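You operate a simulated robot arm through the tools that you are given. There is no shell and no other tool. Be economical: measure what you need, move in short steps, check, and stop when the job is done.

You are at the controls of a simulated robot arm. One attempt, no reset.

JOB
Square up the flat carton and pack a blue and a yellow pack.
Fine: fold its base flap down before packing; use the row of three packs; the blue one goes at the stapler end.

It is judged by the outcome, as a careful person would: the job done as asked, and still so three seconds after it is handed in. It fails if anything else is knocked over, pushed out of place, dropped, spilled or broken. Flat cloth is picked up by pressing the open fingertips on it (5 to 10 N) and closing them slowly along it; thin cloth reads only 2 to 8 mm in the jaws.

ROBOT AND FRAMES
A 7-joint arm with a two-finger parallel gripper, fixed in place. Base frame: the origin is at the foot of the arm, x ahead of it, y to its left, z up; the work surface is at about z = 780. Readings come in mm, degrees, newtons and seconds.
With the tool pointing down near the work surface it reaches from about 200 to 720 mm from the base axis. Its first joint turns from -115.0 to 115.0 degrees. Payload 3.91 kg.
Tool frame: the origin (TCP) lies between the finger pads and is the grasp point; the fingertips stand 30 mm ahead of it; z points along the fingers, y is the line along which they close. The gripper opens to 110 mm. The fingers are 20 mm wide and 10 mm thick; the gripper's body (48 by 112 mm) begins 55 mm behind the TCP.
Orientation is that of the tool frame in the base frame, as a unit quaternion [w, x, y, z]. With the fingers straight down and closing along the base's y, the tool's x points along the base's -x, its y along +y and its z along -z.

CONTROLS
- The arm moves only by the tool drive_tool. Its argument "steps" is a list that holds one entry, the list of rows, each a list of 7 numbers: the shift along the tool's x, y, z in units of 50 mm (1.0 is 50 mm), then the turn, a rotation vector about the tool's x, y, z in units of 4 degrees (1.0 is 4 degrees), then the finger opening in mm, from 0 to 110. In form: [[[tx, ty, tz, rx, ry, rz, grip], ...]]. A call has 1 to 12 rows; each row shifts and turns the commanded pose from where the row before left it, along the tool's axes as they then stand. A call with a number of a shift or a turn outside -1 to 1 is refused whole. Each row takes 0.2 s and may step no farther than 50 mm and 8.6 degrees from the row before; otherwise, or with a gripper value out of range, the whole call is refused. A pose out of reach is approached as far as the arm can. The call stops where the force on the tool passes 40 N (or 10 N more than at its start, if that is more) or the arm is blocked; 0.2 s more then pass. Each finger travels about 108 mm/s and halts on what it meets, pressing with about 30 N; the grip force reading is that of the motor and also rises with nothing between the fingers. The clock runs only during rows and for 0.2 s after the last one: add rows that do not move to give the fingers time. The reply holds the time, the measured pose of the TCP, the force on the tool along the base axes, the opening and the grip force, in the units named above and with some noise, with the torque about the TCP (base axes, N m) and any sound that the robot's microphone picked up.
- Cameras (640 x 400 px; columns grow to the right, rows downward): "scene" is fixed at [400.6, 498.7, 1539.7]; the picture's right is [-0.85, -0.53, 0.00], its down [-0.41, 0.67, -0.62] and it looks along [0.33, -0.53, -0.78] (base axes); focal length 229 px, centre (320, 200). "wrist" rides on the gripper at [73, 17, -103] in the tool frame; the picture's right is [-0.23, 0.97, 0.00], its down [-0.76, -0.18, -0.62] and it looks along [-0.61, -0.14, 0.78] (tool axes); focal length 222 px, centre (320, 200).
- capture(camera): a new picture of that camera. The clock stands still meanwhile.
- move_column(by): slides the trunk up (or, below 0, down) by that many mm; the arm rides with it, the base frame stays. It gives what a move gives, with no picture.
- pixel_to_xyz(camera, pixels): there is no depth. For up to 12 entries [column, row, z] of the newest picture of that camera ("zoom" is the newest enlarged one), the place [x, y] in the base frame at which the ray of that pixel passes the height z, good to about 2 mm. The clock stands still meanwhile.
- inspect(camera, box): a new picture of the part [left, top, right, bottom] of that camera's present view, enlarged. The clock stands still meanwhile.
- close_job(): hands the job in; it is judged then, once.

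Go step by step. Measure first, check grasps and placings, and put right what went wrong. The budget is 80 turns and 34 pictures, counting those below and the enlarged ones. Unless the task says otherwise, let go and move clear before handing in, and close with one line.

The tools are called as name(argument=value, ...) on one line, values as JSON. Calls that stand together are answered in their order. drive_tool: Moves the arm, as the interface text tells. Its arguments: {"type":"object","properties":{"steps":{"type":"array"}},"required":["steps"]} The other tools are called the same way: move_column (by) slides the trunk up or down; capture (camera) takes a picture; pixel_to_xyz (camera, pixels) gives the place at which the rays of pixels pass given heights; inspect (camera, box) takes an enlarged picture of a part of a camera's view; close_job () hands the job in.

At the start:

```text
clock: 0.0
position: [461.8, -86.9, 1232.0]
ee_rot: [0.0, 0.0, 1.0, -0.001]
force: [1.0, -1.4, 0.3]
wrist_torque: [-0.02, -0.04, 0.05]
grip_width: 110.1
gripper_force: 0.1
trunk travel left (down, up): [-875.0, 115.0]
```

scene: 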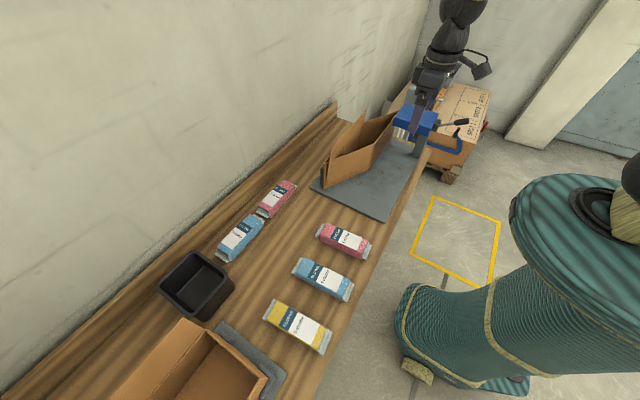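
wrist: 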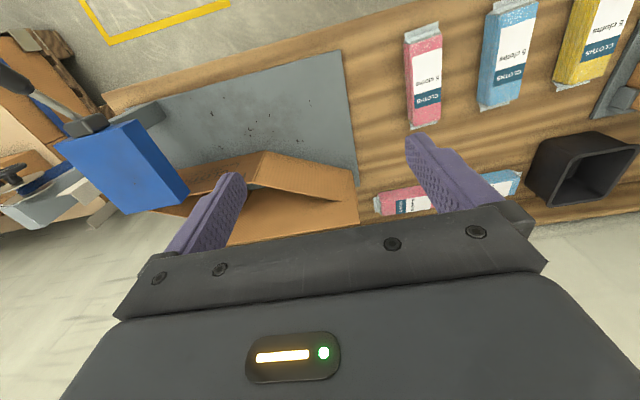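

The scene shows a half-collapsed carton around (360,150) by the grey mat, the blue stapler at (415,120), and the row of three packs at (343,240), (323,279), (298,326). I'll enlarge these parts before measuring.

inspect(camera="scene", box=[290, 70, 490, 220])

inspect(camera="wrist", box=[0, 40, 380, 280])

inspect(camera="scene", box=[100, 170, 400, 400])

```text
2.67 times, centred on (390, 145) of scene
```

zoom: 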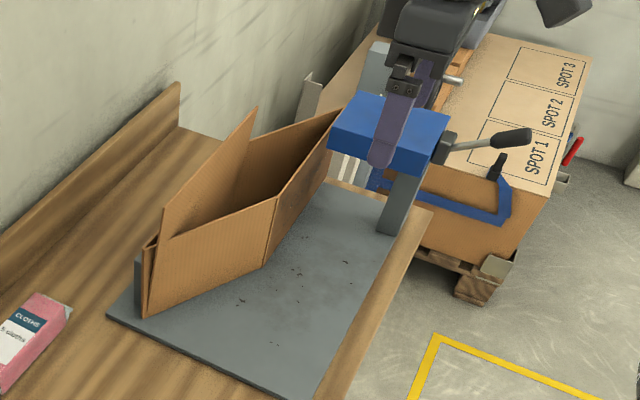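

```text
1.67 times, centred on (190, 160) of wrist
```

zoom: 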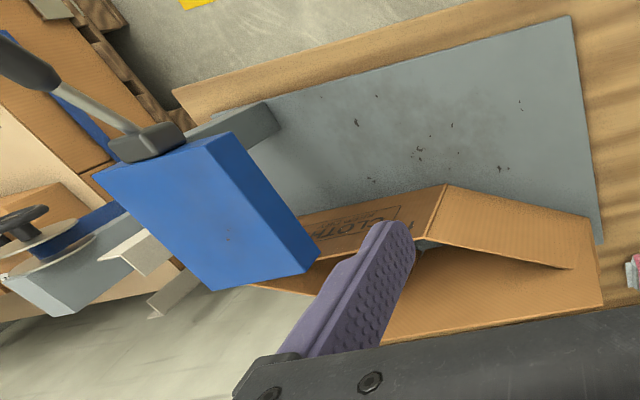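

```text
1.74 times, centred on (250, 285) of scene
```

zoom: 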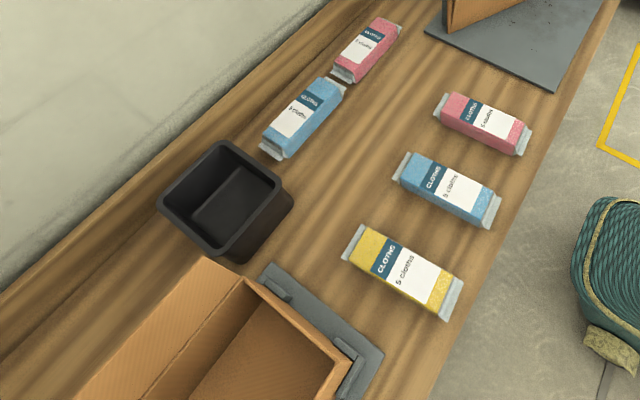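

The carton is a folded tube: near panel corner at scene (324,189), crease at (369,170), and a tall piece at the back. I'll measure the mat, the carton and the packs.

pixel_to_xyz(camera="scene", pixels=[[310, 188, 785], [387, 219, 785], [432, 149, 785], [324, 189, 785], [369, 170, 785], [373, 145, 880], [325, 160, 880], [366, 110, 930], [332, 158, 930], [397, 111, 880], [392, 140, 785], [318, 168, 785]])

pixel_to_xyz(camera="scene", pixels=[[318, 232, 800], [368, 253, 800], [294, 267, 800], [350, 295, 800], [266, 310, 800], [328, 349, 800], [262, 213, 800], [292, 186, 800], [420, 114, 950], [180, 325, 920], [282, 374, 785], [228, 322, 785]])

```text
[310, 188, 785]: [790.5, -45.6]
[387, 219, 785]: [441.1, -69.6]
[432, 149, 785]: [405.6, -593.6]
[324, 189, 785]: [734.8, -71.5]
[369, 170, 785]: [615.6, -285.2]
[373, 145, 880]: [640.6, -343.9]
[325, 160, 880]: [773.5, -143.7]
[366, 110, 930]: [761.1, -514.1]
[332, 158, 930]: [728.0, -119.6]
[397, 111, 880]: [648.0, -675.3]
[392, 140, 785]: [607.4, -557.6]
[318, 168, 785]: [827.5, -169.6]
```

```text
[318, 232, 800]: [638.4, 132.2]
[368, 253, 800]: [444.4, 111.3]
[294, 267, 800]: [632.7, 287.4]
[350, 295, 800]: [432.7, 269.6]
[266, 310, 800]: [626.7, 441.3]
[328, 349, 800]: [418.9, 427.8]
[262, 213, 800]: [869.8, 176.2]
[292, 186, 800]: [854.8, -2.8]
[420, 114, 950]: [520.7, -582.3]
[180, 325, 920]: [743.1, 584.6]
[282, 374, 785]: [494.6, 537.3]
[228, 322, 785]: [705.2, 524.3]
```

Next I'll move over the carton, well above it, so the wrist camera can look down into it.

drive_tool(steps=[[[-0.5, -0.65, 0, 0, 0, 0, 110], [-0.5, -0.65, 0, 0, 0, 0, 110], [-0.5, -0.65, 0, 0, 0, 0, 110], [-0.5, -0.65, 0, 0, 0, 0, 110], [0, 0, 0, 0, 0, 0, 110]]])

capture(camera="wrist")

capture(camera="scene")

```text
clock: 1.2
position: [561.2, -220.0, 1231.5]
ee_rot: [0.0, 0.001, 1.0, 0.0]
force: [1.0, -0.7, 0.3]
wrist_torque: [0.0, -0.01, 0.03]
grip_width: 109.9
gripper_force: 0.1
trunk travel left (down, up): [-875.0, 115.0]
```

```text
28 pictures are left
```

wrist: 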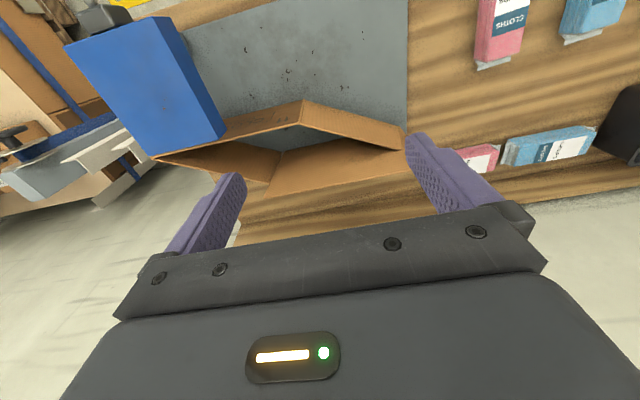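

```text
27 pictures are left
```

scene: 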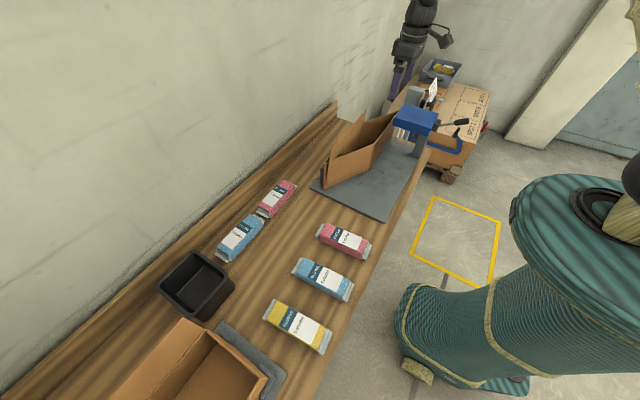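

inspect(camera="wrist", box=[140, 60, 440, 250])

inspect(camera="scene", box=[305, 90, 445, 220])

```text
2.11 times, centred on (290, 155) of wrist
```

zoom: 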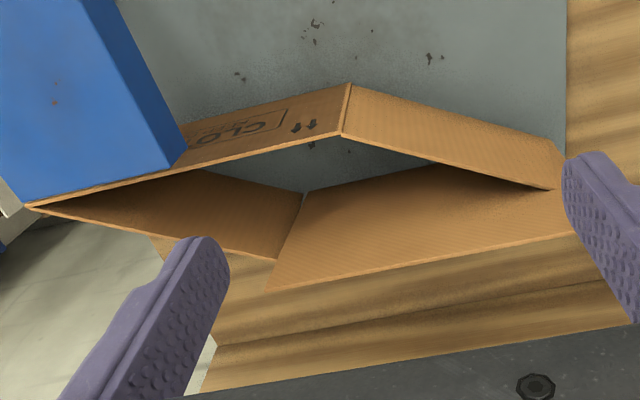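

```text
3.08 times, centred on (375, 155) of scene
```

zoom: 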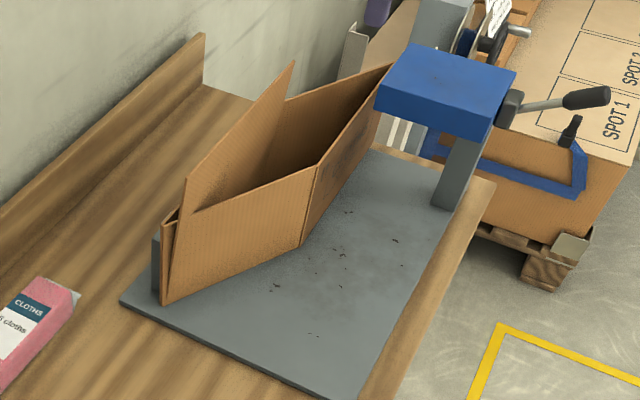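

Outside view: crease A (front), B (right, at the grey lug), C (back), D (under the stapler); the tall panel BC looks like the base flap standing up against the back-right wall. I'll measure its corners.

pixel_to_xyz(camera="wrist", pixels=[[304.2, 100, 785], [300.4, 124, 885], [300.4, 124, 925], [406, 131, 785], [399, 149, 885], [281.5, 151.2, 785], [268.7, 182.5, 885], [268.7, 182.5, 925], [264, 197.6, 925], [264, 197.6, 965], [411, 169, 925], [152.6, 157, 905]])

pixel_to_xyz(camera="scene", pixels=[[367, 110, 905], [367, 110, 945], [367, 110, 985], [333, 157, 925], [398, 111, 905], [325, 202, 785], [322, 188, 785], [323, 186, 785], [372, 143, 885], [372, 143, 925], [372, 143, 905], [327, 162, 905]])

```text
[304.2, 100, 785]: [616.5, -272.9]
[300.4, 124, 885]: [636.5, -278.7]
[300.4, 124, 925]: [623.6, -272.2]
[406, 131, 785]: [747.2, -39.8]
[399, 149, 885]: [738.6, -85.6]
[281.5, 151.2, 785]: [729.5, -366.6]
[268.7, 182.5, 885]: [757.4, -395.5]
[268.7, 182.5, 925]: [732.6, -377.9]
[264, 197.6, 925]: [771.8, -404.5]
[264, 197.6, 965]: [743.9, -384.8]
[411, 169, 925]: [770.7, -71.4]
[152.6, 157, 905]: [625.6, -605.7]
```

```text
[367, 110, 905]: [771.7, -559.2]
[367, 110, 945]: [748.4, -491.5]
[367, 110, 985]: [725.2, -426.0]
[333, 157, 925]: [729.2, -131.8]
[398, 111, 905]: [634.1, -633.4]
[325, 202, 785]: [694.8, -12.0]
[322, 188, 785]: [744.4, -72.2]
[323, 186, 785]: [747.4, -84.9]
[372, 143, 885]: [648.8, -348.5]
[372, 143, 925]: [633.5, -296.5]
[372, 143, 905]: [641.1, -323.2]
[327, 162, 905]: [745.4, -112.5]
```

Walls are about 145 mm tall, rectangle about 295 × 240; base flap about 220 tall is hinged at the bottom of BC. Before planning the squaring path, I'll measure the stapler head and post for clearance.

pixel_to_xyz(camera="scene", pixels=[[411.4, 156.6, 785], [422, 159, 785], [404, 104, 1030], [439, 113.4, 1030], [432.5, 127.4, 1030], [394, 118.6, 1030], [393, 126.4, 990], [429, 135, 990], [404, 104, 1080], [394, 118.6, 1080], [432.5, 127.4, 1080], [393, 126.4, 1040]])

inspect(camera="wrist", box=[40, 0, 280, 180])

pixel_to_xyz(camera="wrist", pixels=[[65, 45, 1030], [168, 17, 1030], [226, 137, 1030], [152, 157, 1030], [65, 45, 1080], [168, 17, 1080], [226, 137, 1080], [226, 137, 980], [152, 157, 980]])

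```text
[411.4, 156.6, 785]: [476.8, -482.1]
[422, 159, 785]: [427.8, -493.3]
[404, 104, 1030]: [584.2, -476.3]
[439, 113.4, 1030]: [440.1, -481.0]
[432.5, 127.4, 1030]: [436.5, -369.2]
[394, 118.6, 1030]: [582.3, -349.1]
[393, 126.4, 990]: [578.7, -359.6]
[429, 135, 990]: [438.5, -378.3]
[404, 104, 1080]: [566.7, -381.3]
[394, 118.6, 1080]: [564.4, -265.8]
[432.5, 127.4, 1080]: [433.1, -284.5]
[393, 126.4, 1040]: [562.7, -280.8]
```

```text
2.22 times, centred on (160, 90) of wrist
```

zoom: 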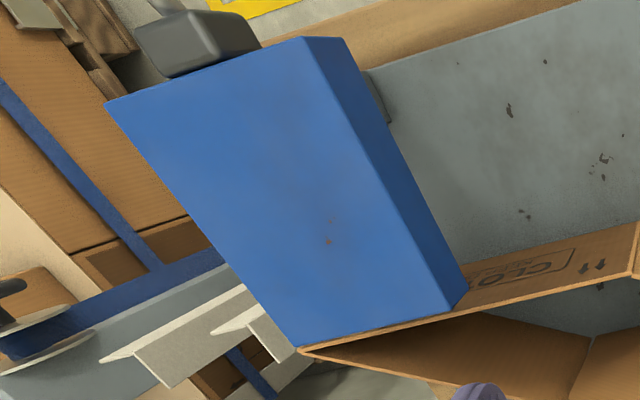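

```text
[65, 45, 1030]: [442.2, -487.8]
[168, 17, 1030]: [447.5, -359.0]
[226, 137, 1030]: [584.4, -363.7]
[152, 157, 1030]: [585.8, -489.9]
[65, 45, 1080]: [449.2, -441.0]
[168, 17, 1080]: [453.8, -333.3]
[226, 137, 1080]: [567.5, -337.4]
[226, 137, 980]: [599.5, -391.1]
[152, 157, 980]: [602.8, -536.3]
```

The stapler head occupies x 440–585, y −365…−487, z≈985–1030, so I must grip front wall AD close to crease A (y≈−310) and swing it in +y/−x. I'll first turn the tool 90° so the fingers close along x.

drive_tool(steps=[[[0, 0, 0, 0, 0, 1, 110], [0, 0, 0, 0, 0, 1, 110], [0, 0, 0, 0, 0, 1, 110], [0, 0, 0, 0, 0, 1, 110], [0, 0, 0, 0, 0, 1, 110], [0, 0, 0, 0, 0, 1, 110], [0, 0, 0, 0, 0, 1, 110], [0, 0, 0, 0, 0, 1, 110], [0, 0, 0, 0, 0, 1, 110], [0, 0, 0, 0, 0, 1, 110], [0, 0, 0, 0, 0, 1, 110], [0, 0, 0, 0, 0, 1, 110]]])

drive_tool(steps=[[[0, 0, 0, 0, 0, 1, 110], [0, 0, 0, 0, 0, 1, 110], [0, 0, 0, 0, 0, 1, 110], [0, 0, 0, 0, 0, 1, 110], [0, 0, 0, 0, 0, 1, 110], [0, 0, 0, 0, 0, 1, 110], [0, 0, 0, 0, 0, 1, 110], [0, 0, 0, 0, 0, 1, 110], [0, 0, 0, 0, 0, 1, 110], [0, 0, 0, 0, 0, 1, 110], [0, 0, 0, 0, 0, 0.5, 110], [0, 0, 0, 0, 0, 0, 110]]])

capture(camera="wrist")

```text
clock: 3.8
position: [562.2, -218.2, 1231.3]
ee_rot: [0.0, 0.408, 0.913, 0.0]
force: [0.2, 0.2, 0.3]
wrist_torque: [0.0, 0.02, 0.01]
grip_width: 109.9
gripper_force: 0.0
trunk travel left (down, up): [-875.0, 115.0]
```

```text
clock: 6.4
position: [560.9, -219.3, 1232.7]
ee_rot: [0.0, 0.707, 0.707, 0.0]
force: [0.1, 0.1, 0.4]
wrist_torque: [-0.02, -0.01, 0.01]
grip_width: 110.1
gripper_force: 0.0
trunk travel left (down, up): [-875.0, 115.0]
```

```text
23 pictures are left
```

wrist: 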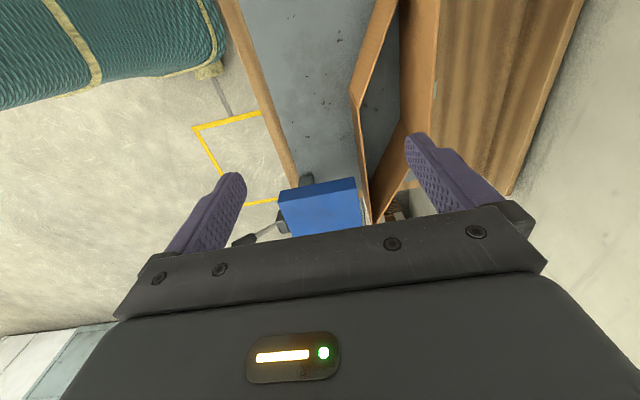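

inspect(camera="wrist", box=[280, 0, 480, 125])

pixel_to_xyz(camera="wrist", pixels=[[350, 92, 785], [358, 106, 930], [362, 140, 930], [370, 222, 930], [403, 135, 785], [440, 0, 1000], [405, 185, 930]])

```text
3.20 times, centred on (380, 62) of wrist
```

zoom: 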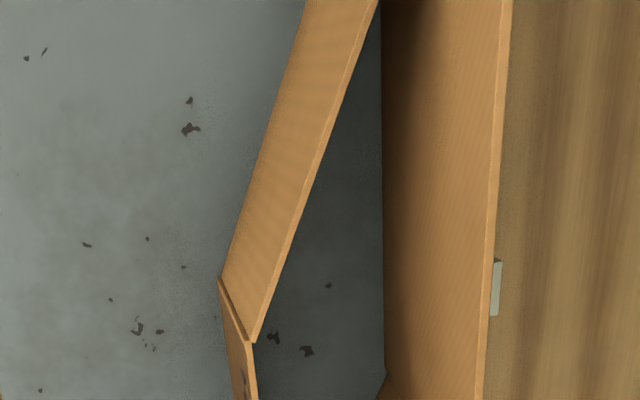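

```text
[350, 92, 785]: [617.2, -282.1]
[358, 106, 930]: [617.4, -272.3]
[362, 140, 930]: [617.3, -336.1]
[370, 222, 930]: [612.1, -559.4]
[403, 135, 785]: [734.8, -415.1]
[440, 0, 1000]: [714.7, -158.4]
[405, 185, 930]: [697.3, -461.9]
```

AD runs along x≈617 with A at y≈−278. I'll go above (617,−315) and descend to just above the wall.

drive_tool(steps=[[[-0.64, 0.37, 0, 0, 0, 0, 70], [-0.64, 0.37, 0, 0, 0, 0, 70], [-0.64, 0.38, 0, 0, 0, 0, 70], [0, 0, 0.9, 0, 0, 0, 70], [0, 0, 0.9, 0, 0, 0, 70], [0, 0, 0.9, 0, 0, 0, 70], [0, 0, 0.9, 0, 0, 0, 70], [0, 0, 0.9, 0, 0, 0, 70], [0, 0, 0, 0, 0, 0, 70]]])

capture(camera="wrist")

```text
clock: 8.4
position: [619.4, -313.4, 1004.8]
ee_rot: [0.002, 0.708, 0.706, 0.0]
force: [0.2, 0.2, 0.0]
wrist_torque: [0.01, -0.02, 0.0]
grip_width: 69.9
gripper_force: 0.0
trunk travel left (down, up): [-875.0, 115.0]
```

```text
21 pictures are left
```

wrist: 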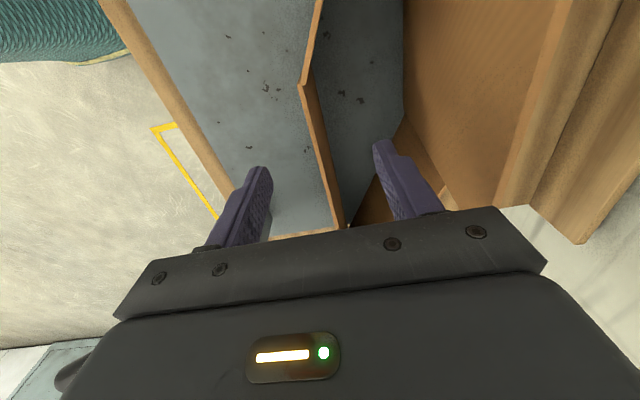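

The wall passes cleanly between the fingers at (325,160). I'll descend 92 mm and close on it.

drive_tool(steps=[[[0, 0, 0.6, 0, 0, 0, 70], [0, 0, 0.6, 0, 0, 0, 70], [0, 0, 0.64, 0, 0, 0, 70], [0, 0, 0, 0, 0, 0, 40], [0, 0, 0, 0, 0, 0, 20], [0, 0, 0, 0, 0, 0, 0], [0, 0, 0, 0, 0, 0, 0], [0, 0, 0, 0, 0, 0, 0]]])

```text
clock: 10.2
position: [617.6, -314.8, 914.8]
ee_rot: [0.0, 0.708, 0.706, 0.0]
force: [-1.6, -1.9, -2.2]
wrist_torque: [-0.19, -0.04, 0.02]
grip_width: 3.4
gripper_force: 43.5
trunk travel left (down, up): [-875.0, 115.0]
```

The wall is held (3.4 mm, ~43 N). I'll swing it the first half of the arc about B, slowly.

drive_tool(steps=[[[0.11, -0.155, 0, 0, 0, 0, 0], [0.11, -0.155, 0, 0, 0, 0, 0], [0.11, -0.155, 0, 0, 0, 0, 0], [0.11, -0.155, 0, 0, 0, 0, 0], [0.145, -0.145, 0, 0, 0, 0, 0], [0.145, -0.145, 0, 0, 0, 0, 0], [0.145, -0.145, 0, 0, 0, 0, 0], [0.145, -0.145, 0, 0, 0, 0, 0], [0.168, -0.118, 0, 0, 0, 0, 0], [0.168, -0.118, 0, 0, 0, 0, 0], [0.168, -0.118, 0, 0, 0, 0, 0], [0.168, -0.118, 0, 0, 0, 0, 0]]])

inspect(camera="scene", box=[295, 90, 455, 220])

```text
clock: 12.7
position: [535.8, -245.6, 915.0]
ee_rot: [0.001, 0.71, 0.704, -0.006]
force: [-11.4, -7.6, 5.7]
wrist_torque: [0.12, -0.52, 0.37]
grip_width: 3.6
gripper_force: 43.3
trunk travel left (down, up): [-875.0, 115.0]
stopped in row 12: the force on the tool passed its limit at 41 N (the readings are from after the stop); the commanded pose is now the measured one
```

```text
3.08 times, centred on (375, 155) of scene
```

zoom: 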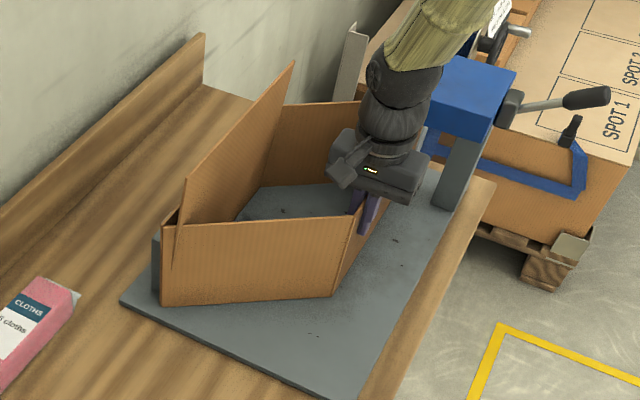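

The carton swings well and BC stays put; the force limit tripped, likely because my arc is slightly off. I'll remeasure A and B to correct the pivot and radius.

pixel_to_xyz(camera="zoom", pixels=[[333, 297, 785], [163, 306, 785], [355, 218, 930], [163, 223, 930], [260, 187, 785], [358, 101, 930], [295, 61, 1000], [185, 181, 1000]])

capture(camera="wrist")

```text
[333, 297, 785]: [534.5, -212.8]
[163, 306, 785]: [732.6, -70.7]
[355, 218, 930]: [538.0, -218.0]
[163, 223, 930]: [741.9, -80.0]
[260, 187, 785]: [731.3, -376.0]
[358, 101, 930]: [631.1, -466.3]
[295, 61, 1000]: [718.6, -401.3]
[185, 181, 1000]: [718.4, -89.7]
```

```text
19 pictures are left
```

wrist: 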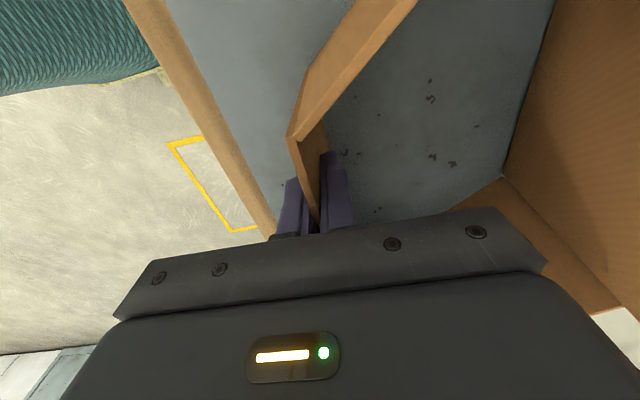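

A is now about (536,−214), radius ≈243 from B, so the residual (−11,−8) N is purely radial. I'll nudge 2 mm inward to learn its sign.

drive_tool(steps=[[[0.022, 0.033, 0, 0, 0, 0, 0], [0, 0, 0, 0, 0, 0, 0]]])

```text
clock: 13.3
position: [536.0, -243.9, 915.0]
ee_rot: [-0.001, 0.71, 0.704, -0.005]
force: [-23.2, -17.4, 2.9]
wrist_torque: [-1.21, -1.02, 0.4]
grip_width: 3.0
gripper_force: 43.7
trunk travel left (down, up): [-875.0, 115.0]
```

Force grew, so the wall was in compression and the true radius is larger (≈246). I'll ease out 4 mm and continue on the corrected arc.

drive_tool(steps=[[[-0.045, -0.066, 0, 0, 0, 0, 0], [0, 0, 0, 0, 0, 0, 0], [0.149, -0.0855, 0, 0, 0, 0, 0], [0.149, -0.0855, 0, 0, 0, 0, 0], [0.149, -0.0855, 0, 0, 0, 0, 0], [0.149, -0.0855, 0, 0, 0, 0, 0], [0, 0, 0, 0, 0, 0, 0]]])

```text
clock: 14.9
position: [516.8, -214.8, 914.5]
ee_rot: [-0.001, 0.709, 0.705, -0.003]
force: [-25.5, -12.8, 6.8]
wrist_torque: [0.17, -0.6, 0.38]
grip_width: 3.5
gripper_force: 43.0
trunk travel left (down, up): [-875.0, 115.0]
```

drive_tool(steps=[[[-0.045, -0.1, 0, 0, 0, 0, 0], [0, 0, 0, 0, 0, 0, 0]]])

```text
clock: 15.5
position: [515.4, -214.7, 915.0]
ee_rot: [0.001, 0.709, 0.706, -0.002]
force: [-3.0, -1.6, 1.2]
wrist_torque: [-0.03, -0.19, 0.2]
grip_width: 3.5
gripper_force: 43.4
trunk travel left (down, up): [-875.0, 115.0]
```

Relieved to 3 N. Continuing the arc from ≈64° to ≈79°.

drive_tool(steps=[[[0.15, -0.065, 0, 0, 0, 0, 0], [0.15, -0.065, 0, 0, 0, 0, 0], [0.15, -0.065, 0, 0, 0, 0, 0], [0.15, -0.06, 0, 0, 0, 0, 0], [0.146, -0.045, 0, 0, 0, 0, 0], [0.146, -0.045, 0, 0, 0, 0, 0], [0.146, -0.04, 0, 0, 0, 0, 0], [0.146, -0.04, 0, 0, 0, 0, 0], [0, 0, 0, 0, 0, 0, 0]]])

```text
clock: 17.5
position: [494.3, -156.6, 913.8]
ee_rot: [0.002, 0.709, 0.705, -0.003]
force: [12.4, 3.5, 32.6]
wrist_torque: [-0.5, -0.08, 0.27]
grip_width: 3.2
gripper_force: 43.3
trunk travel left (down, up): [-875.0, 115.0]
```

Radial force is now slightly tensile (+12 N) but there is a +33 N vertical force; I'll look before going on.

inspect(camera="scene", box=[295, 90, 455, 220])

capture(camera="wrist")

```text
3.08 times, centred on (375, 155) of scene
```

zoom: 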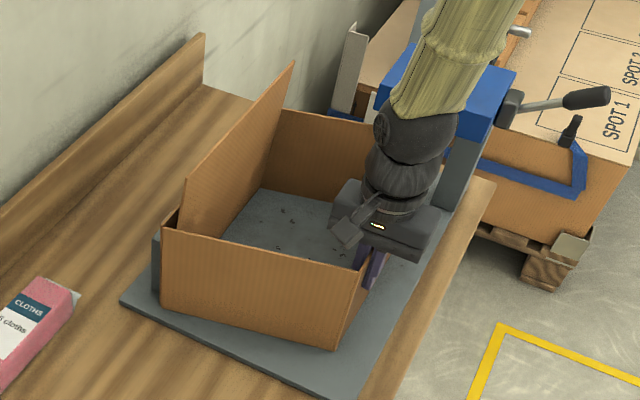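

```text
17 pictures are left
```

wrist: 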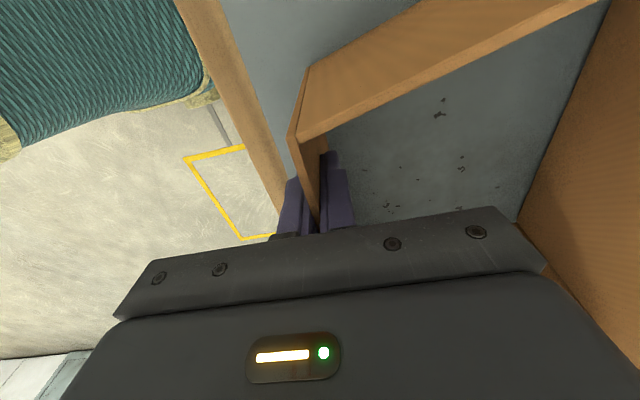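

The box is about 80° open and fine. I'll relieve tension (2 mm inward, 3 mm up) and read forces.

drive_tool(steps=[[[0, 0.04, -0.06, 0, 0, 0, 0], [0, 0, 0, 0, 0, 0, 0]]])

```text
clock: 18.1
position: [493.8, -155.9, 915.3]
ee_rot: [0.0, 0.71, 0.704, -0.005]
force: [5.1, 1.3, -1.9]
wrist_torque: [-1.48, -1.36, 0.36]
grip_width: 3.4
gripper_force: 43.4
trunk travel left (down, up): [-875.0, 115.0]
```

Forces are low. Last part of the arc to 90° now.

drive_tool(steps=[[[0.13, -0.02, 0, 0, 0, 0, 0], [0.13, -0.015, 0, 0, 0, 0, 0], [0.13, -0.01, 0, 0, 0, 0, 0], [0.13, -0.005, 0, 0, 0, 0, 0], [0.13, 0, 0, 0, 0, 0, 0], [0.13, 0, 0, 0, 0, 0, 0], [0.13, 0, 0, 0, 0, 0, 0], [0.13, 0, 0, 0, 0, 0, 0], [0, 0, 0, 0, 0, 0, 0]]])

inspect(camera="scene", box=[295, 90, 455, 220])

```text
clock: 19.3
position: [488.3, -123.8, 914.3]
ee_rot: [-0.005, 0.709, 0.705, -0.007]
force: [-6.4, -0.1, -6.7]
wrist_torque: [0.6, -1.98, 0.48]
grip_width: 3.6
gripper_force: 44.2
trunk travel left (down, up): [-875.0, 115.0]
stopped in row 6: the force on the tool passed its limit at 42 N (the readings are from after the stop); the commanded pose is now the measured one
```

```text
3.08 times, centred on (375, 155) of scene
```

zoom: 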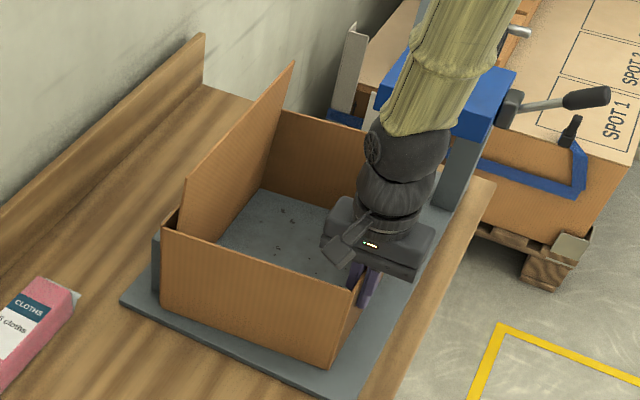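

About 4° short; continuing gently with a little outward relief.

drive_tool(steps=[[[0, -0.03, 0, 0, 0, 0, 0], [0.08, -0.01, 0, 0, 0, 0, 0], [0.08, 0, 0, 0, 0, 0, 0], [0.08, 0, 0, 0, 0, 0, 0], [0.08, 0, 0, 0, 0, 0, 0], [0.08, 0, 0, 0, 0, 0, 0], [0, 0, 0, 0, 0, 0, 0]]])

capture(camera="wrist")

```text
clock: 20.9
position: [488.4, -102.6, 915.3]
ee_rot: [-0.003, 0.71, 0.704, -0.006]
force: [5.4, 0.2, 10.4]
wrist_torque: [0.04, -1.74, 0.41]
grip_width: 3.6
gripper_force: 43.4
trunk travel left (down, up): [-875.0, 115.0]
```

```text
15 pictures are left
```

wrist: 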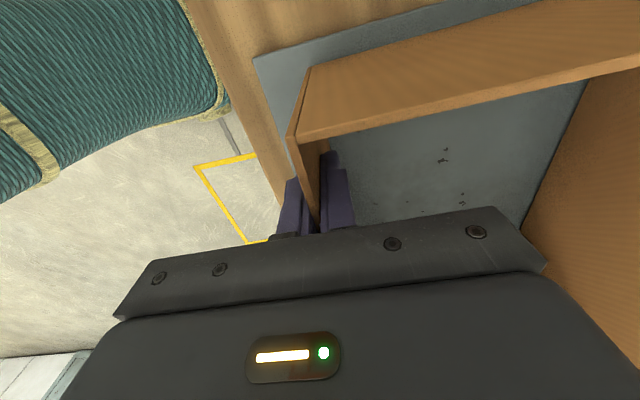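

Looks square; let me verify the corner angles numerically.

pixel_to_xyz(camera="wrist", pixels=[[310, 69, 787], [533, 2, 787], [586, 81, 787], [523, 220, 787], [330, 141, 787], [298, 140, 930], [640, 66, 930], [287, 135, 930], [303, 185, 930], [255, 58, 785]])

pixel_to_xyz(camera="scene", pixels=[[310, 188, 787], [387, 219, 787], [324, 189, 787]])

```text
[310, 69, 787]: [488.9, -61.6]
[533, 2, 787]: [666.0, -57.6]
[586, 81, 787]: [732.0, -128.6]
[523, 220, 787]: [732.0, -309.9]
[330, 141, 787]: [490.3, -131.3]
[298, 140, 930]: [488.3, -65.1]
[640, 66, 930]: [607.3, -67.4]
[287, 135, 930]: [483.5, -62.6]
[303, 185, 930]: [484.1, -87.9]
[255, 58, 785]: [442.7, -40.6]
```

```text
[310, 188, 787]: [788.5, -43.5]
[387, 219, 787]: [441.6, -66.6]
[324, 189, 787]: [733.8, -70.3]
```

BC lies along x=732 and AB along y≈−64±1°, so it's square. I'll release and rise, then check springback.

drive_tool(steps=[[[0, 0, 0, 0, 0, 0, 10], [0, 0, 0, 0, 0, 0, 30], [0, 0, 0, 0, 0, 0, 40], [0, 0, -0.6, 0, 0, 0, 40], [0, 0, -0.9, 0, 0, 0, 40], [0, 0, -0.9, 0, 0, 0, 40], [0, 0, -0.9, 0, 0, 0, 40], [0, 0, 0, 0, 0, 0, 40]]])

capture(camera="wrist")

```text
clock: 22.7
position: [490.3, -104.0, 1079.3]
ee_rot: [-0.005, 0.71, 0.704, -0.007]
force: [1.4, 0.2, -1.5]
wrist_torque: [0.01, 0.0, -0.01]
grip_width: 40.0
gripper_force: 0.0
trunk travel left (down, up): [-875.0, 115.0]
```

```text
14 pictures are left
```

wrist: 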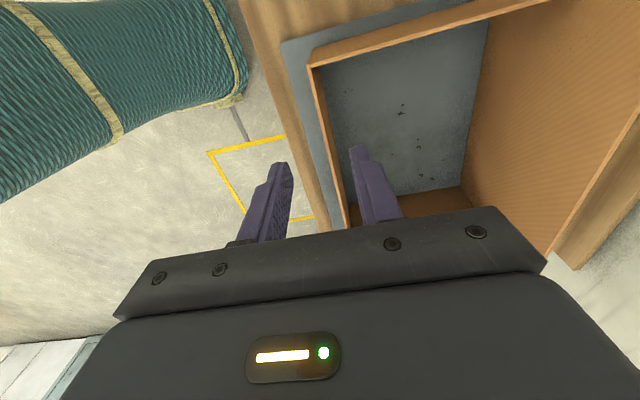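

pixel_to_xyz(camera="wrist", pixels=[[310, 66, 930], [540, 2, 930], [349, 225, 930], [459, 186, 787], [489, 22, 787], [635, 105, 1000], [545, 256, 1000], [320, 120, 930]])

```text
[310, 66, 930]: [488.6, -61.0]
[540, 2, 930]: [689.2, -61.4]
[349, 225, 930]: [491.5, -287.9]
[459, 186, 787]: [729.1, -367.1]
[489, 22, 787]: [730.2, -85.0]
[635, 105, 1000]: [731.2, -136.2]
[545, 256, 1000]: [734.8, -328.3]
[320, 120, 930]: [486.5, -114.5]
```

The carton holds square on its own, and the flap stands vertical at x≈732. Next I'll move over its upper edge near the B end to start the fold, checking reach.

drive_tool(steps=[[[0, 0.8, -0.2, 0, 0, 0, 60], [0, 0.8, 0, 0, 0, 0, 60], [0, 0.8, 0, 0, 0, 0, 60], [0, 0.8, 0, 0, 0, 0, 60], [0, 0.8, 0, 0, 0, 0, 60], [-0.1, 0.88, 0, 0, 0, 0, 60], [0, 0, 0, 0, 0, 0, 60]]])

capture(camera="wrist")

```text
clock: 24.3
position: [732.1, -109.3, 1085.4]
ee_rot: [-0.004, 0.71, 0.704, -0.007]
force: [-0.1, 0.0, -0.1]
wrist_torque: [-0.02, 0.0, 0.01]
grip_width: 60.0
gripper_force: 0.0
trunk travel left (down, up): [-875.0, 115.0]
```

```text
13 pictures are left
```

wrist: 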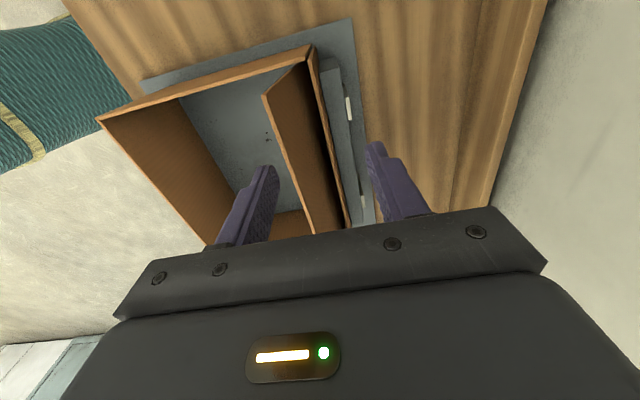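

Reachable. The flap edge runs (265,97)–(313,232), apart from wall BC's edge (312,60)–(348,225), so it already leans inward; measuring.

pixel_to_xyz(camera="wrist", pixels=[[265, 97, 980], [265, 97, 1000], [265, 97, 1020], [285, 150, 980], [285, 150, 1000], [285, 150, 1020], [312, 60, 930], [348, 225, 930], [313, 232, 1000], [335, 165, 930]])

```text
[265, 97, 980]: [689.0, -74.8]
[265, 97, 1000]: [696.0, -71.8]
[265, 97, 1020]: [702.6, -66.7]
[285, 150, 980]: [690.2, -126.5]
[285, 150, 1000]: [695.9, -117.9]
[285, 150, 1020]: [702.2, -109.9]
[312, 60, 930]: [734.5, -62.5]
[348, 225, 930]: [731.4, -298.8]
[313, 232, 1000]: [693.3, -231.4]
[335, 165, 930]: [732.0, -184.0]
```

The flap is ~242 long with its edge near x≈703, z≈1027, leaving a ~25 mm gap behind it. I'll put closed fingers in that gap (x≈731, y≈−190) above wall BC.

drive_tool(steps=[[[-0.55, 0, 0, 0, 0, 0, 0], [-0.55, 0, 0, 0, 0, 0, 0], [-0.5, 0, 0, 0, 0, 0, 0], [0, 0, 0, 0, 0, 0, 0]]])

inspect(camera="scene", box=[295, 90, 455, 220])

```text
clock: 25.3
position: [734.8, -191.7, 1086.5]
ee_rot: [-0.004, 0.71, 0.704, -0.007]
force: [0.3, -1.0, -0.1]
wrist_torque: [0.03, 0.02, 0.0]
grip_width: 0.0
gripper_force: 30.0
trunk travel left (down, up): [-875.0, 115.0]
```

```text
3.08 times, centred on (375, 155) of scene
```

zoom: 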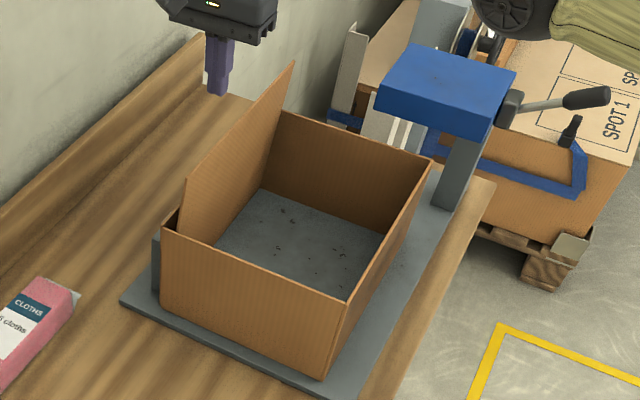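

Box is neatly square and the closed fingertips sit behind the flap line. Descend 74 mm into the gap above wall BC.

drive_tool(steps=[[[0, 0, 0.5, 0, 0, 0, 0], [0, 0, 0.5, 0, 0, 0, 0], [0, 0, 0.48, 0, 0, 0, 0], [0, 0, 0, 0, 0, 0, 0]]])

capture(camera="wrist")

```text
clock: 26.3
position: [730.6, -193.6, 1009.9]
ee_rot: [-0.003, 0.709, 0.705, -0.005]
force: [0.2, -0.1, -0.6]
wrist_torque: [-0.02, 0.05, 0.0]
grip_width: 0.0
gripper_force: 30.1
trunk travel left (down, up): [-875.0, 115.0]
```

```text
11 pictures are left
```

wrist: 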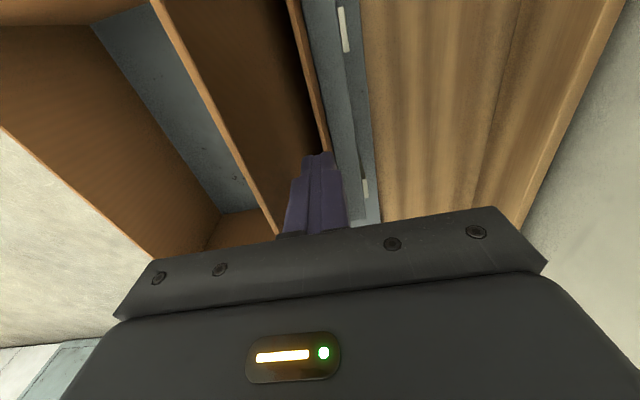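

The fingers are between flap and wall. Now I'll push the flap inward along its arc to about 55°.

drive_tool(steps=[[[0, -0.32, 0, 0, 0, 0, 0], [0, -0.32, 0, 0, 0, 0, 0], [0, -0.425, 0.14, 0, 0, 0, 0], [0, -0.425, 0.14, 0, 0, 0, 0], [0, -0.405, 0.32, 0, 0, 0, 0], [0, -0.405, 0.32, 0, 0, 0, 0], [0, -0.265, 0.43, 0, 0, 0, 0], [0, -0.265, 0.43, 0, 0, 0, 0], [0, 0, 0, 0, 0, 0, 0]]])

```text
clock: 28.3
position: [590.4, -186.5, 922.8]
ee_rot: [-0.004, 0.71, 0.704, -0.006]
force: [0.8, 0.0, 0.7]
wrist_torque: [-0.02, -0.04, 0.02]
grip_width: 0.0
gripper_force: 30.2
trunk travel left (down, up): [-875.0, 115.0]
```

Little resistance. Continue down, pressing the flap toward the base.

drive_tool(steps=[[[-0.1, -0.04, 0.4, 0, 0, 0, 0], [-0.1, -0.04, 0.4, 0, 0, 0, 0], [0, 0, 0.4, 0, 0, 0, 0], [0, 0, 0.4, 0, 0, 0, 0], [0, 0, 0.3, 0, 0, 0, 0], [0, 0, 0, 0, 0, 0, 0]]])

inspect(camera="scene", box=[295, 90, 455, 220])

```text
clock: 29.7
position: [584.4, -199.5, 830.7]
ee_rot: [-0.004, 0.71, 0.705, -0.006]
force: [0.1, -0.8, -0.2]
wrist_torque: [0.02, -0.03, -0.01]
grip_width: 0.1
gripper_force: 29.8
trunk travel left (down, up): [-875.0, 115.0]
```

```text
3.08 times, centred on (375, 155) of scene
```

zoom: 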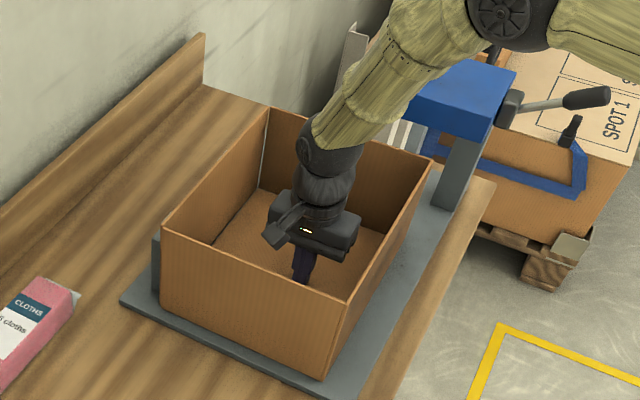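

The flap is folded down on the base. I'll press lightly to seat it.

drive_tool(steps=[[[0, 0, 0.08, 0, 0, 0, 0], [0, 0, 0.08, 0, 0, 0, 0], [0, 0, 0.08, 0, 0, 0, 0], [0, 0, 0, 0, 0, 0, 0]]])

```text
clock: 30.5
position: [584.0, -199.1, 827.1]
ee_rot: [-0.004, 0.71, 0.705, -0.005]
force: [-16.7, 6.1, 32.4]
wrist_torque: [0.27, 0.4, 0.0]
grip_width: 0.0
gripper_force: 30.6
trunk travel left (down, up): [-875.0, 115.0]
stopped in row 3: the force on the tool passed its limit at 44 N (the readings are from after the stop); the commanded pose is now the measured one
```

Seated (contact at tip z≈797, 44 N). Now I'll rise straight up out of the box, then turn the tool back to close along y for the packs.

drive_tool(steps=[[[0, 0, -0.6, 0, 0, 0, 0], [0, 0, -0.95, 0, 0, 0, 0], [0, 0, -0.95, 0, 0, 0, 0], [0, 0, -0.95, 0, 0, 0, 0], [0, 0, -0.95, 0, 0, 0, 0], [0, 0, -0.95, 0, 0, 0, 0], [0, 0, -0.6, 0, 0, -1, 0], [0, 0, 0, 0, 0, -1, 0], [0, 0, 0, 0, 0, -1, 0], [0, 0, 0, 0, 0, -1, 0], [0, 0, 0, 0, 0, -1, 0], [0, 0, 0, 0, 0, -1, 0]]])

drive_tool(steps=[[[0, 0, 0, 0, 0, -1, 0], [0, 0, 0, 0, 0, -1, 0], [0, 0, 0, 0, 0, -1, 0], [0, 0, 0, 0, 0, -1, 0], [0, 0, 0, 0, 0, -1, 0], [0, 0, 0, 0, 0, -1, 0], [0, 0, 0, 0, 0, -1, 110], [0, 0, 0, 0, 0, -1, 110], [0, 0, 0, 0, 0, -1, 110], [0, 0, 0, 0, 0, -1, 110], [0, 0, 0, 0, 0, -1, 110], [0, 0, 0, 0, 0, -1, 110]]])

```text
clock: 33.1
position: [589.2, -199.0, 1118.7]
ee_rot: [-0.003, 0.548, 0.837, -0.005]
force: [0.4, 0.0, -0.1]
wrist_torque: [0.04, -0.03, 0.04]
grip_width: 0.0
gripper_force: 29.8
trunk travel left (down, up): [-875.0, 115.0]
```

```text
clock: 35.7
position: [591.4, -197.2, 1120.0]
ee_rot: [-0.006, 0.16, 0.987, -0.003]
force: [-0.5, -0.3, -0.7]
wrist_torque: [0.0, -0.01, 0.0]
grip_width: 110.0
gripper_force: 0.0
trunk travel left (down, up): [-875.0, 115.0]
```

Finish the turn to match the blue pack's ~5° skew, then fly above it.

drive_tool(steps=[[[0, 0, 0, 0, 0, -1, 110], [0, 0, 0, 0, 0, -1, 110], [0, 0, 0, 0, 0, -1, 110], [0, 0, 0, 0, 0, -1, 110], [0, 0, 0, 0, 0, -1, 110], [0, 0, 0, 0, 0, -0.85, 110], [0, 0, 0, 0, 0, 0, 110]]])

drive_tool(steps=[[[0.03, 0.956, 0, 0, 0, 0, 110], [0.03, 0.956, 0, 0, 0, 0, 110], [0.03, 0.956, 0, 0, 0, 0, 110], [0.03, 0.956, 0, 0, 0, 0, 110], [0.03, 0.956, 0, 0, 0, 0, 110], [0.03, 0.956, 0, 0, 0, 0, 110], [0.03, 0.956, 0, 0, 0, 0, 110], [0.03, 0.956, 0, 0, 0, 0, 110], [0.03, 0.956, 0, 0, 0, 0, 110], [0.03, 0.956, 0, 0, 0, 0, 110], [0, 0, 0, 0, 0, 0, 110]]])

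capture(camera="wrist")

```text
clock: 37.3
position: [590.7, -198.0, 1120.1]
ee_rot: [-0.006, -0.043, 0.999, -0.002]
force: [0.1, -0.2, 0.5]
wrist_torque: [0.0, -0.04, 0.04]
grip_width: 109.8
gripper_force: 0.1
trunk travel left (down, up): [-875.0, 115.0]
```

```text
clock: 39.7
position: [534.2, 274.9, 1122.8]
ee_rot: [-0.006, -0.042, 0.999, -0.002]
force: [0.3, -0.9, -0.2]
wrist_torque: [0.0, -0.03, -0.03]
grip_width: 109.9
gripper_force: 0.1
trunk travel left (down, up): [-875.0, 115.0]
```

```text
9 pictures are left
```

wrist: 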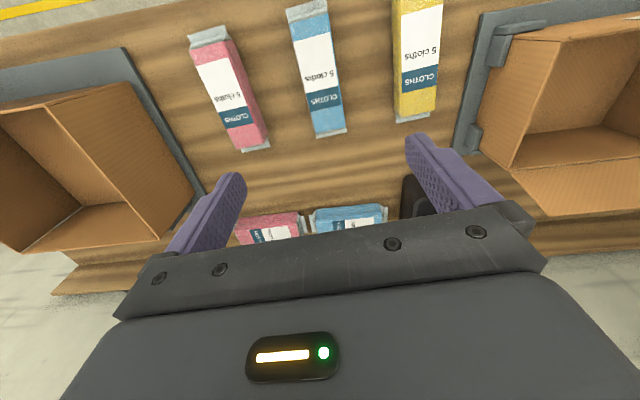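

The blue pack spans (288,5)–(346,137) in view. Measuring blue and yellow packs.

pixel_to_xyz(camera="wrist", pixels=[[306, 12, 810], [331, 133, 790], [302, 75, 820], [337, 70, 820], [302, 75, 785], [337, 70, 785], [420, 2, 810], [413, 118, 790], [396, 60, 820], [440, 62, 820], [396, 60, 785], [440, 62, 785]])

inspect(camera="wrist", box=[260, 0, 460, 150])

```text
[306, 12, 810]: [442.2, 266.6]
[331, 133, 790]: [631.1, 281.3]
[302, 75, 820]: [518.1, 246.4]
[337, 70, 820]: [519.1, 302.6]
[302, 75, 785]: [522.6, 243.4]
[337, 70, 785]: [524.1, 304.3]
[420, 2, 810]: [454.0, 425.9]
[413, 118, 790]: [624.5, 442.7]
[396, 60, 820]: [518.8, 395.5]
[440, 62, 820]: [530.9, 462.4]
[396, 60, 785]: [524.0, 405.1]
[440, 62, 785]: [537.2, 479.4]
```

```text
2.67 times, centred on (360, 75) of wrist
```

zoom: 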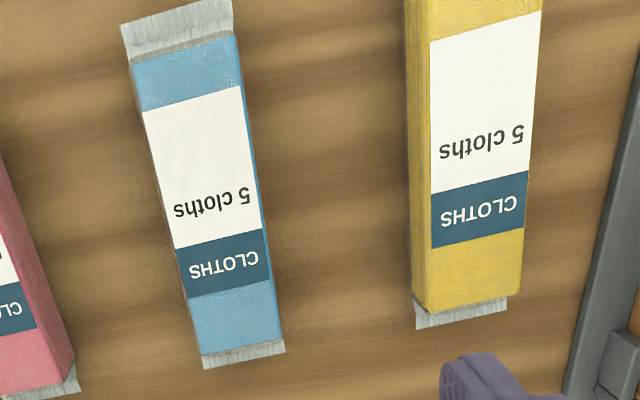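

Blue pack centre ≈ (534,275), width ≈57, skew matches the tool. Descend and grip.

drive_tool(steps=[[[0, 0, 0.94, 0, 0, 0, 110], [0, 0, 0.94, 0, 0, 0, 110], [0, 0, 0.94, 0, 0, 0, 110], [0, 0, 0.94, 0, 0, 0, 110], [0, 0, 0.94, 0, 0, 0, 110], [0, 0, 0.94, 0, 0, 0, 110], [0, 0, 0.24, 0, 0, 0, 110], [0, 0, 0.24, 0, 0, 0, 110], [0, 0, 0, 0, 0, 0, 80], [0, 0, 0, 0, 0, 0, 50], [0, 0, 0, 0, 0, 0, 30], [0, 0, 0, 0, 0, 0, 30]]])

```text
clock: 42.3
position: [528.6, 276.1, 814.5]
ee_rot: [-0.006, -0.043, 0.999, -0.002]
force: [-0.2, -0.2, -0.7]
wrist_torque: [0.02, 0.01, 0.04]
grip_width: 59.2
gripper_force: 29.8
trunk travel left (down, up): [-875.0, 115.0]
```

Gripped at 59 mm. Lift, straighten to box axes, and check the hold.

drive_tool(steps=[[[0, 0, -0.3, 0, 0, 0, 30], [0, 0, -0.6, 0, 0, 0, 30], [0, 0, -0.9, 0, 0, 0, 30], [0, 0, -0.9, 0, 0, 0, 30], [0, 0, -0.9, 0, 0, 0.6, 30], [0, 0, -0.9, 0, 0, 0.6, 30], [0, 0, -0.3, 0, 0, 0, 30], [0, 0, 0, 0, 0, 0, 30]]])

drive_tool(steps=[[[-0.13, -0.918, 0, 0, 0, 0, 30], [-0.13, -0.918, 0, 0, 0, 0, 30], [-0.13, -0.918, 0, 0, 0, 0, 30], [-0.13, -0.918, 0, 0, 0, 0, 30], [-0.13, -0.918, 0, 0, 0, 0, 30], [-0.13, -0.918, 0, 0, 0, 0, 30], [-0.13, -0.918, 0, 0, 0, 0, 30], [-0.13, -0.918, 0, 0, 0, 0, 30], [-0.13, -0.918, 0, 0, 0, 0, 30], [-0.13, -0.918, 0, 0, 0, 0, 30], [-0.13, -0.918, 0, 0, 0, 0, 30], [-0.13, -0.918, 0, 0, 0, 0, 30]]])

capture(camera="wrist")

```text
clock: 44.1
position: [533.7, 273.8, 1053.4]
ee_rot: [-0.007, -0.001, 1.0, -0.002]
force: [0.3, -0.4, -1.3]
wrist_torque: [0.02, 0.01, -0.04]
grip_width: 58.9
gripper_force: 30.1
trunk travel left (down, up): [-875.0, 115.0]
```

```text
clock: 46.7
position: [612.1, -276.8, 1053.4]
ee_rot: [-0.006, 0.0, 1.0, -0.001]
force: [0.0, -0.3, -0.6]
wrist_torque: [0.04, 0.01, -0.01]
grip_width: 59.2
gripper_force: 29.9
trunk travel left (down, up): [-875.0, 115.0]
```

```text
7 pictures are left
```

wrist: 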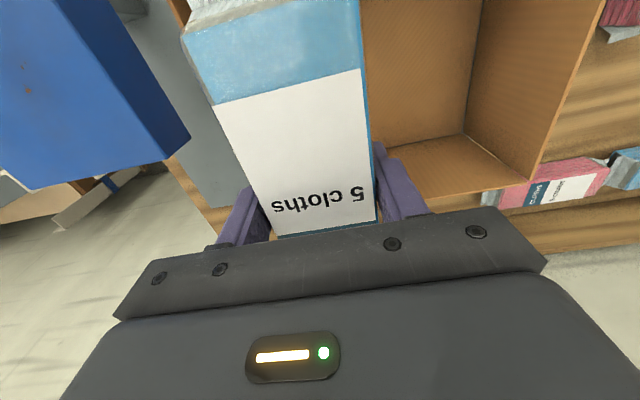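

Pack is held level over the stapler end. I'll check its near end against the front wall.

pixel_to_xyz(camera="wrist", pixels=[[187, 37, 1055], [187, 37, 1065], [200, 3, 1040], [360, 2, 1060], [465, 135, 797], [536, 177, 930], [377, 222, 1058], [272, 235, 1058]])

inspect(camera="scene", box=[295, 60, 455, 220])

```text
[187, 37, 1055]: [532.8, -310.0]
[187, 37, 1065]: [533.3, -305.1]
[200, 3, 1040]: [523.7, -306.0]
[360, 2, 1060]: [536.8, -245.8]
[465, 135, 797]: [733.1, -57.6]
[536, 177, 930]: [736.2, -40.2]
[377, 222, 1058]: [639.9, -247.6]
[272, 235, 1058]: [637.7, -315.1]
```

```text
2.50 times, centred on (375, 140) of scene
```

zoom: 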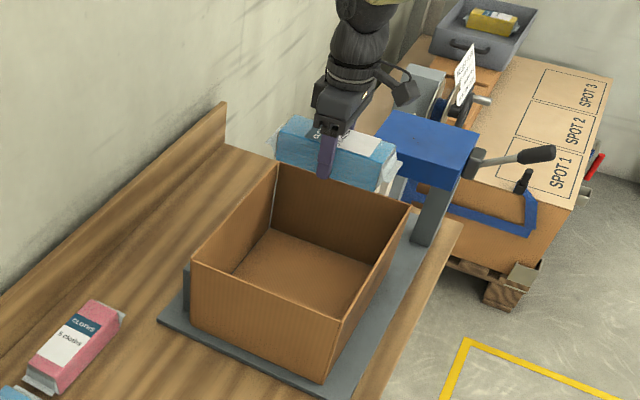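

All clear: flap lies flat and there is ~20 mm at each end. Lower the blue pack to the base.

drive_tool(steps=[[[0.05, 0, 0.9, 0, 0, 0, 30], [0, 0, 0.9, 0, 0, 0, 30], [0, 0, 0.9, 0, 0, 0, 30], [0, 0, 0.9, 0, 0, 0, 30], [0, 0, 0.4, 0, 0, 0, 30], [0, 0, 0.2, 0, 0, 0, 30], [0, 0, 0.15, 0, 0, 0, 30], [0, 0, 0, 0, 0, 0, 30]]])

```text
clock: 48.5
position: [607.4, -277.3, 836.7]
ee_rot: [-0.006, -0.002, 1.0, -0.002]
force: [-0.5, -0.2, -0.7]
wrist_torque: [0.02, 0.02, 0.03]
grip_width: 59.2
gripper_force: 30.1
trunk travel left (down, up): [-875.0, 115.0]
```

No contact yet; lower a few mm more until it touches, then release separately.

drive_tool(steps=[[[0, 0, 0.05, 0, 0, 0, 30], [0, 0, 0.04, 0, 0, 0, 30], [0, 0, 0, 0, 0, 0, 30]]])

```text
clock: 49.3
position: [606.8, -276.7, 831.6]
ee_rot: [-0.006, -0.002, 1.0, 0.0]
force: [-0.2, 0.7, 0.0]
wrist_torque: [0.01, -0.03, 0.04]
grip_width: 59.0
gripper_force: 30.2
trunk travel left (down, up): [-875.0, 115.0]
```

drive_tool(steps=[[[0, 0, 0.04, 0, 0, 0, 30], [0, 0, 0, 0, 0, 0, 30], [0, 0, 0, 0, 0, 0, 66], [0, 0, 0, 0, 0, 0, 78], [0, 0, -0.3, 0, 0, 0, 78], [0, 0, -0.8, 0, 0, 0, 78], [0, 0, -0.9, 0, 0, 0, 78], [0, 0, -0.9, 0, 0, 0, 78], [0, 0, -0.9, 0, 0, 0, 78], [0, 0, -0.9, 0, 0, 0, 78], [0, 0, 0, 0, 0, 0, 78]]])

inspect(camera="scene", box=[295, 60, 455, 220])

```text
clock: 51.7
position: [611.1, -276.1, 1064.4]
ee_rot: [-0.007, -0.001, 1.0, 0.0]
force: [-0.1, -0.7, -0.2]
wrist_torque: [0.03, -0.03, 0.01]
grip_width: 77.9
gripper_force: 0.0
trunk travel left (down, up): [-875.0, 115.0]
```

```text
2.50 times, centred on (375, 140) of scene
```

zoom: 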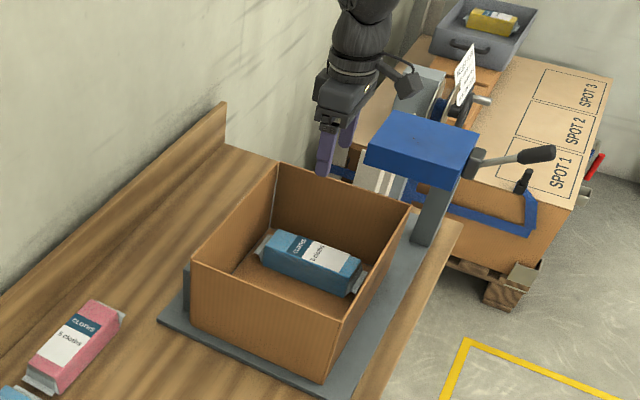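

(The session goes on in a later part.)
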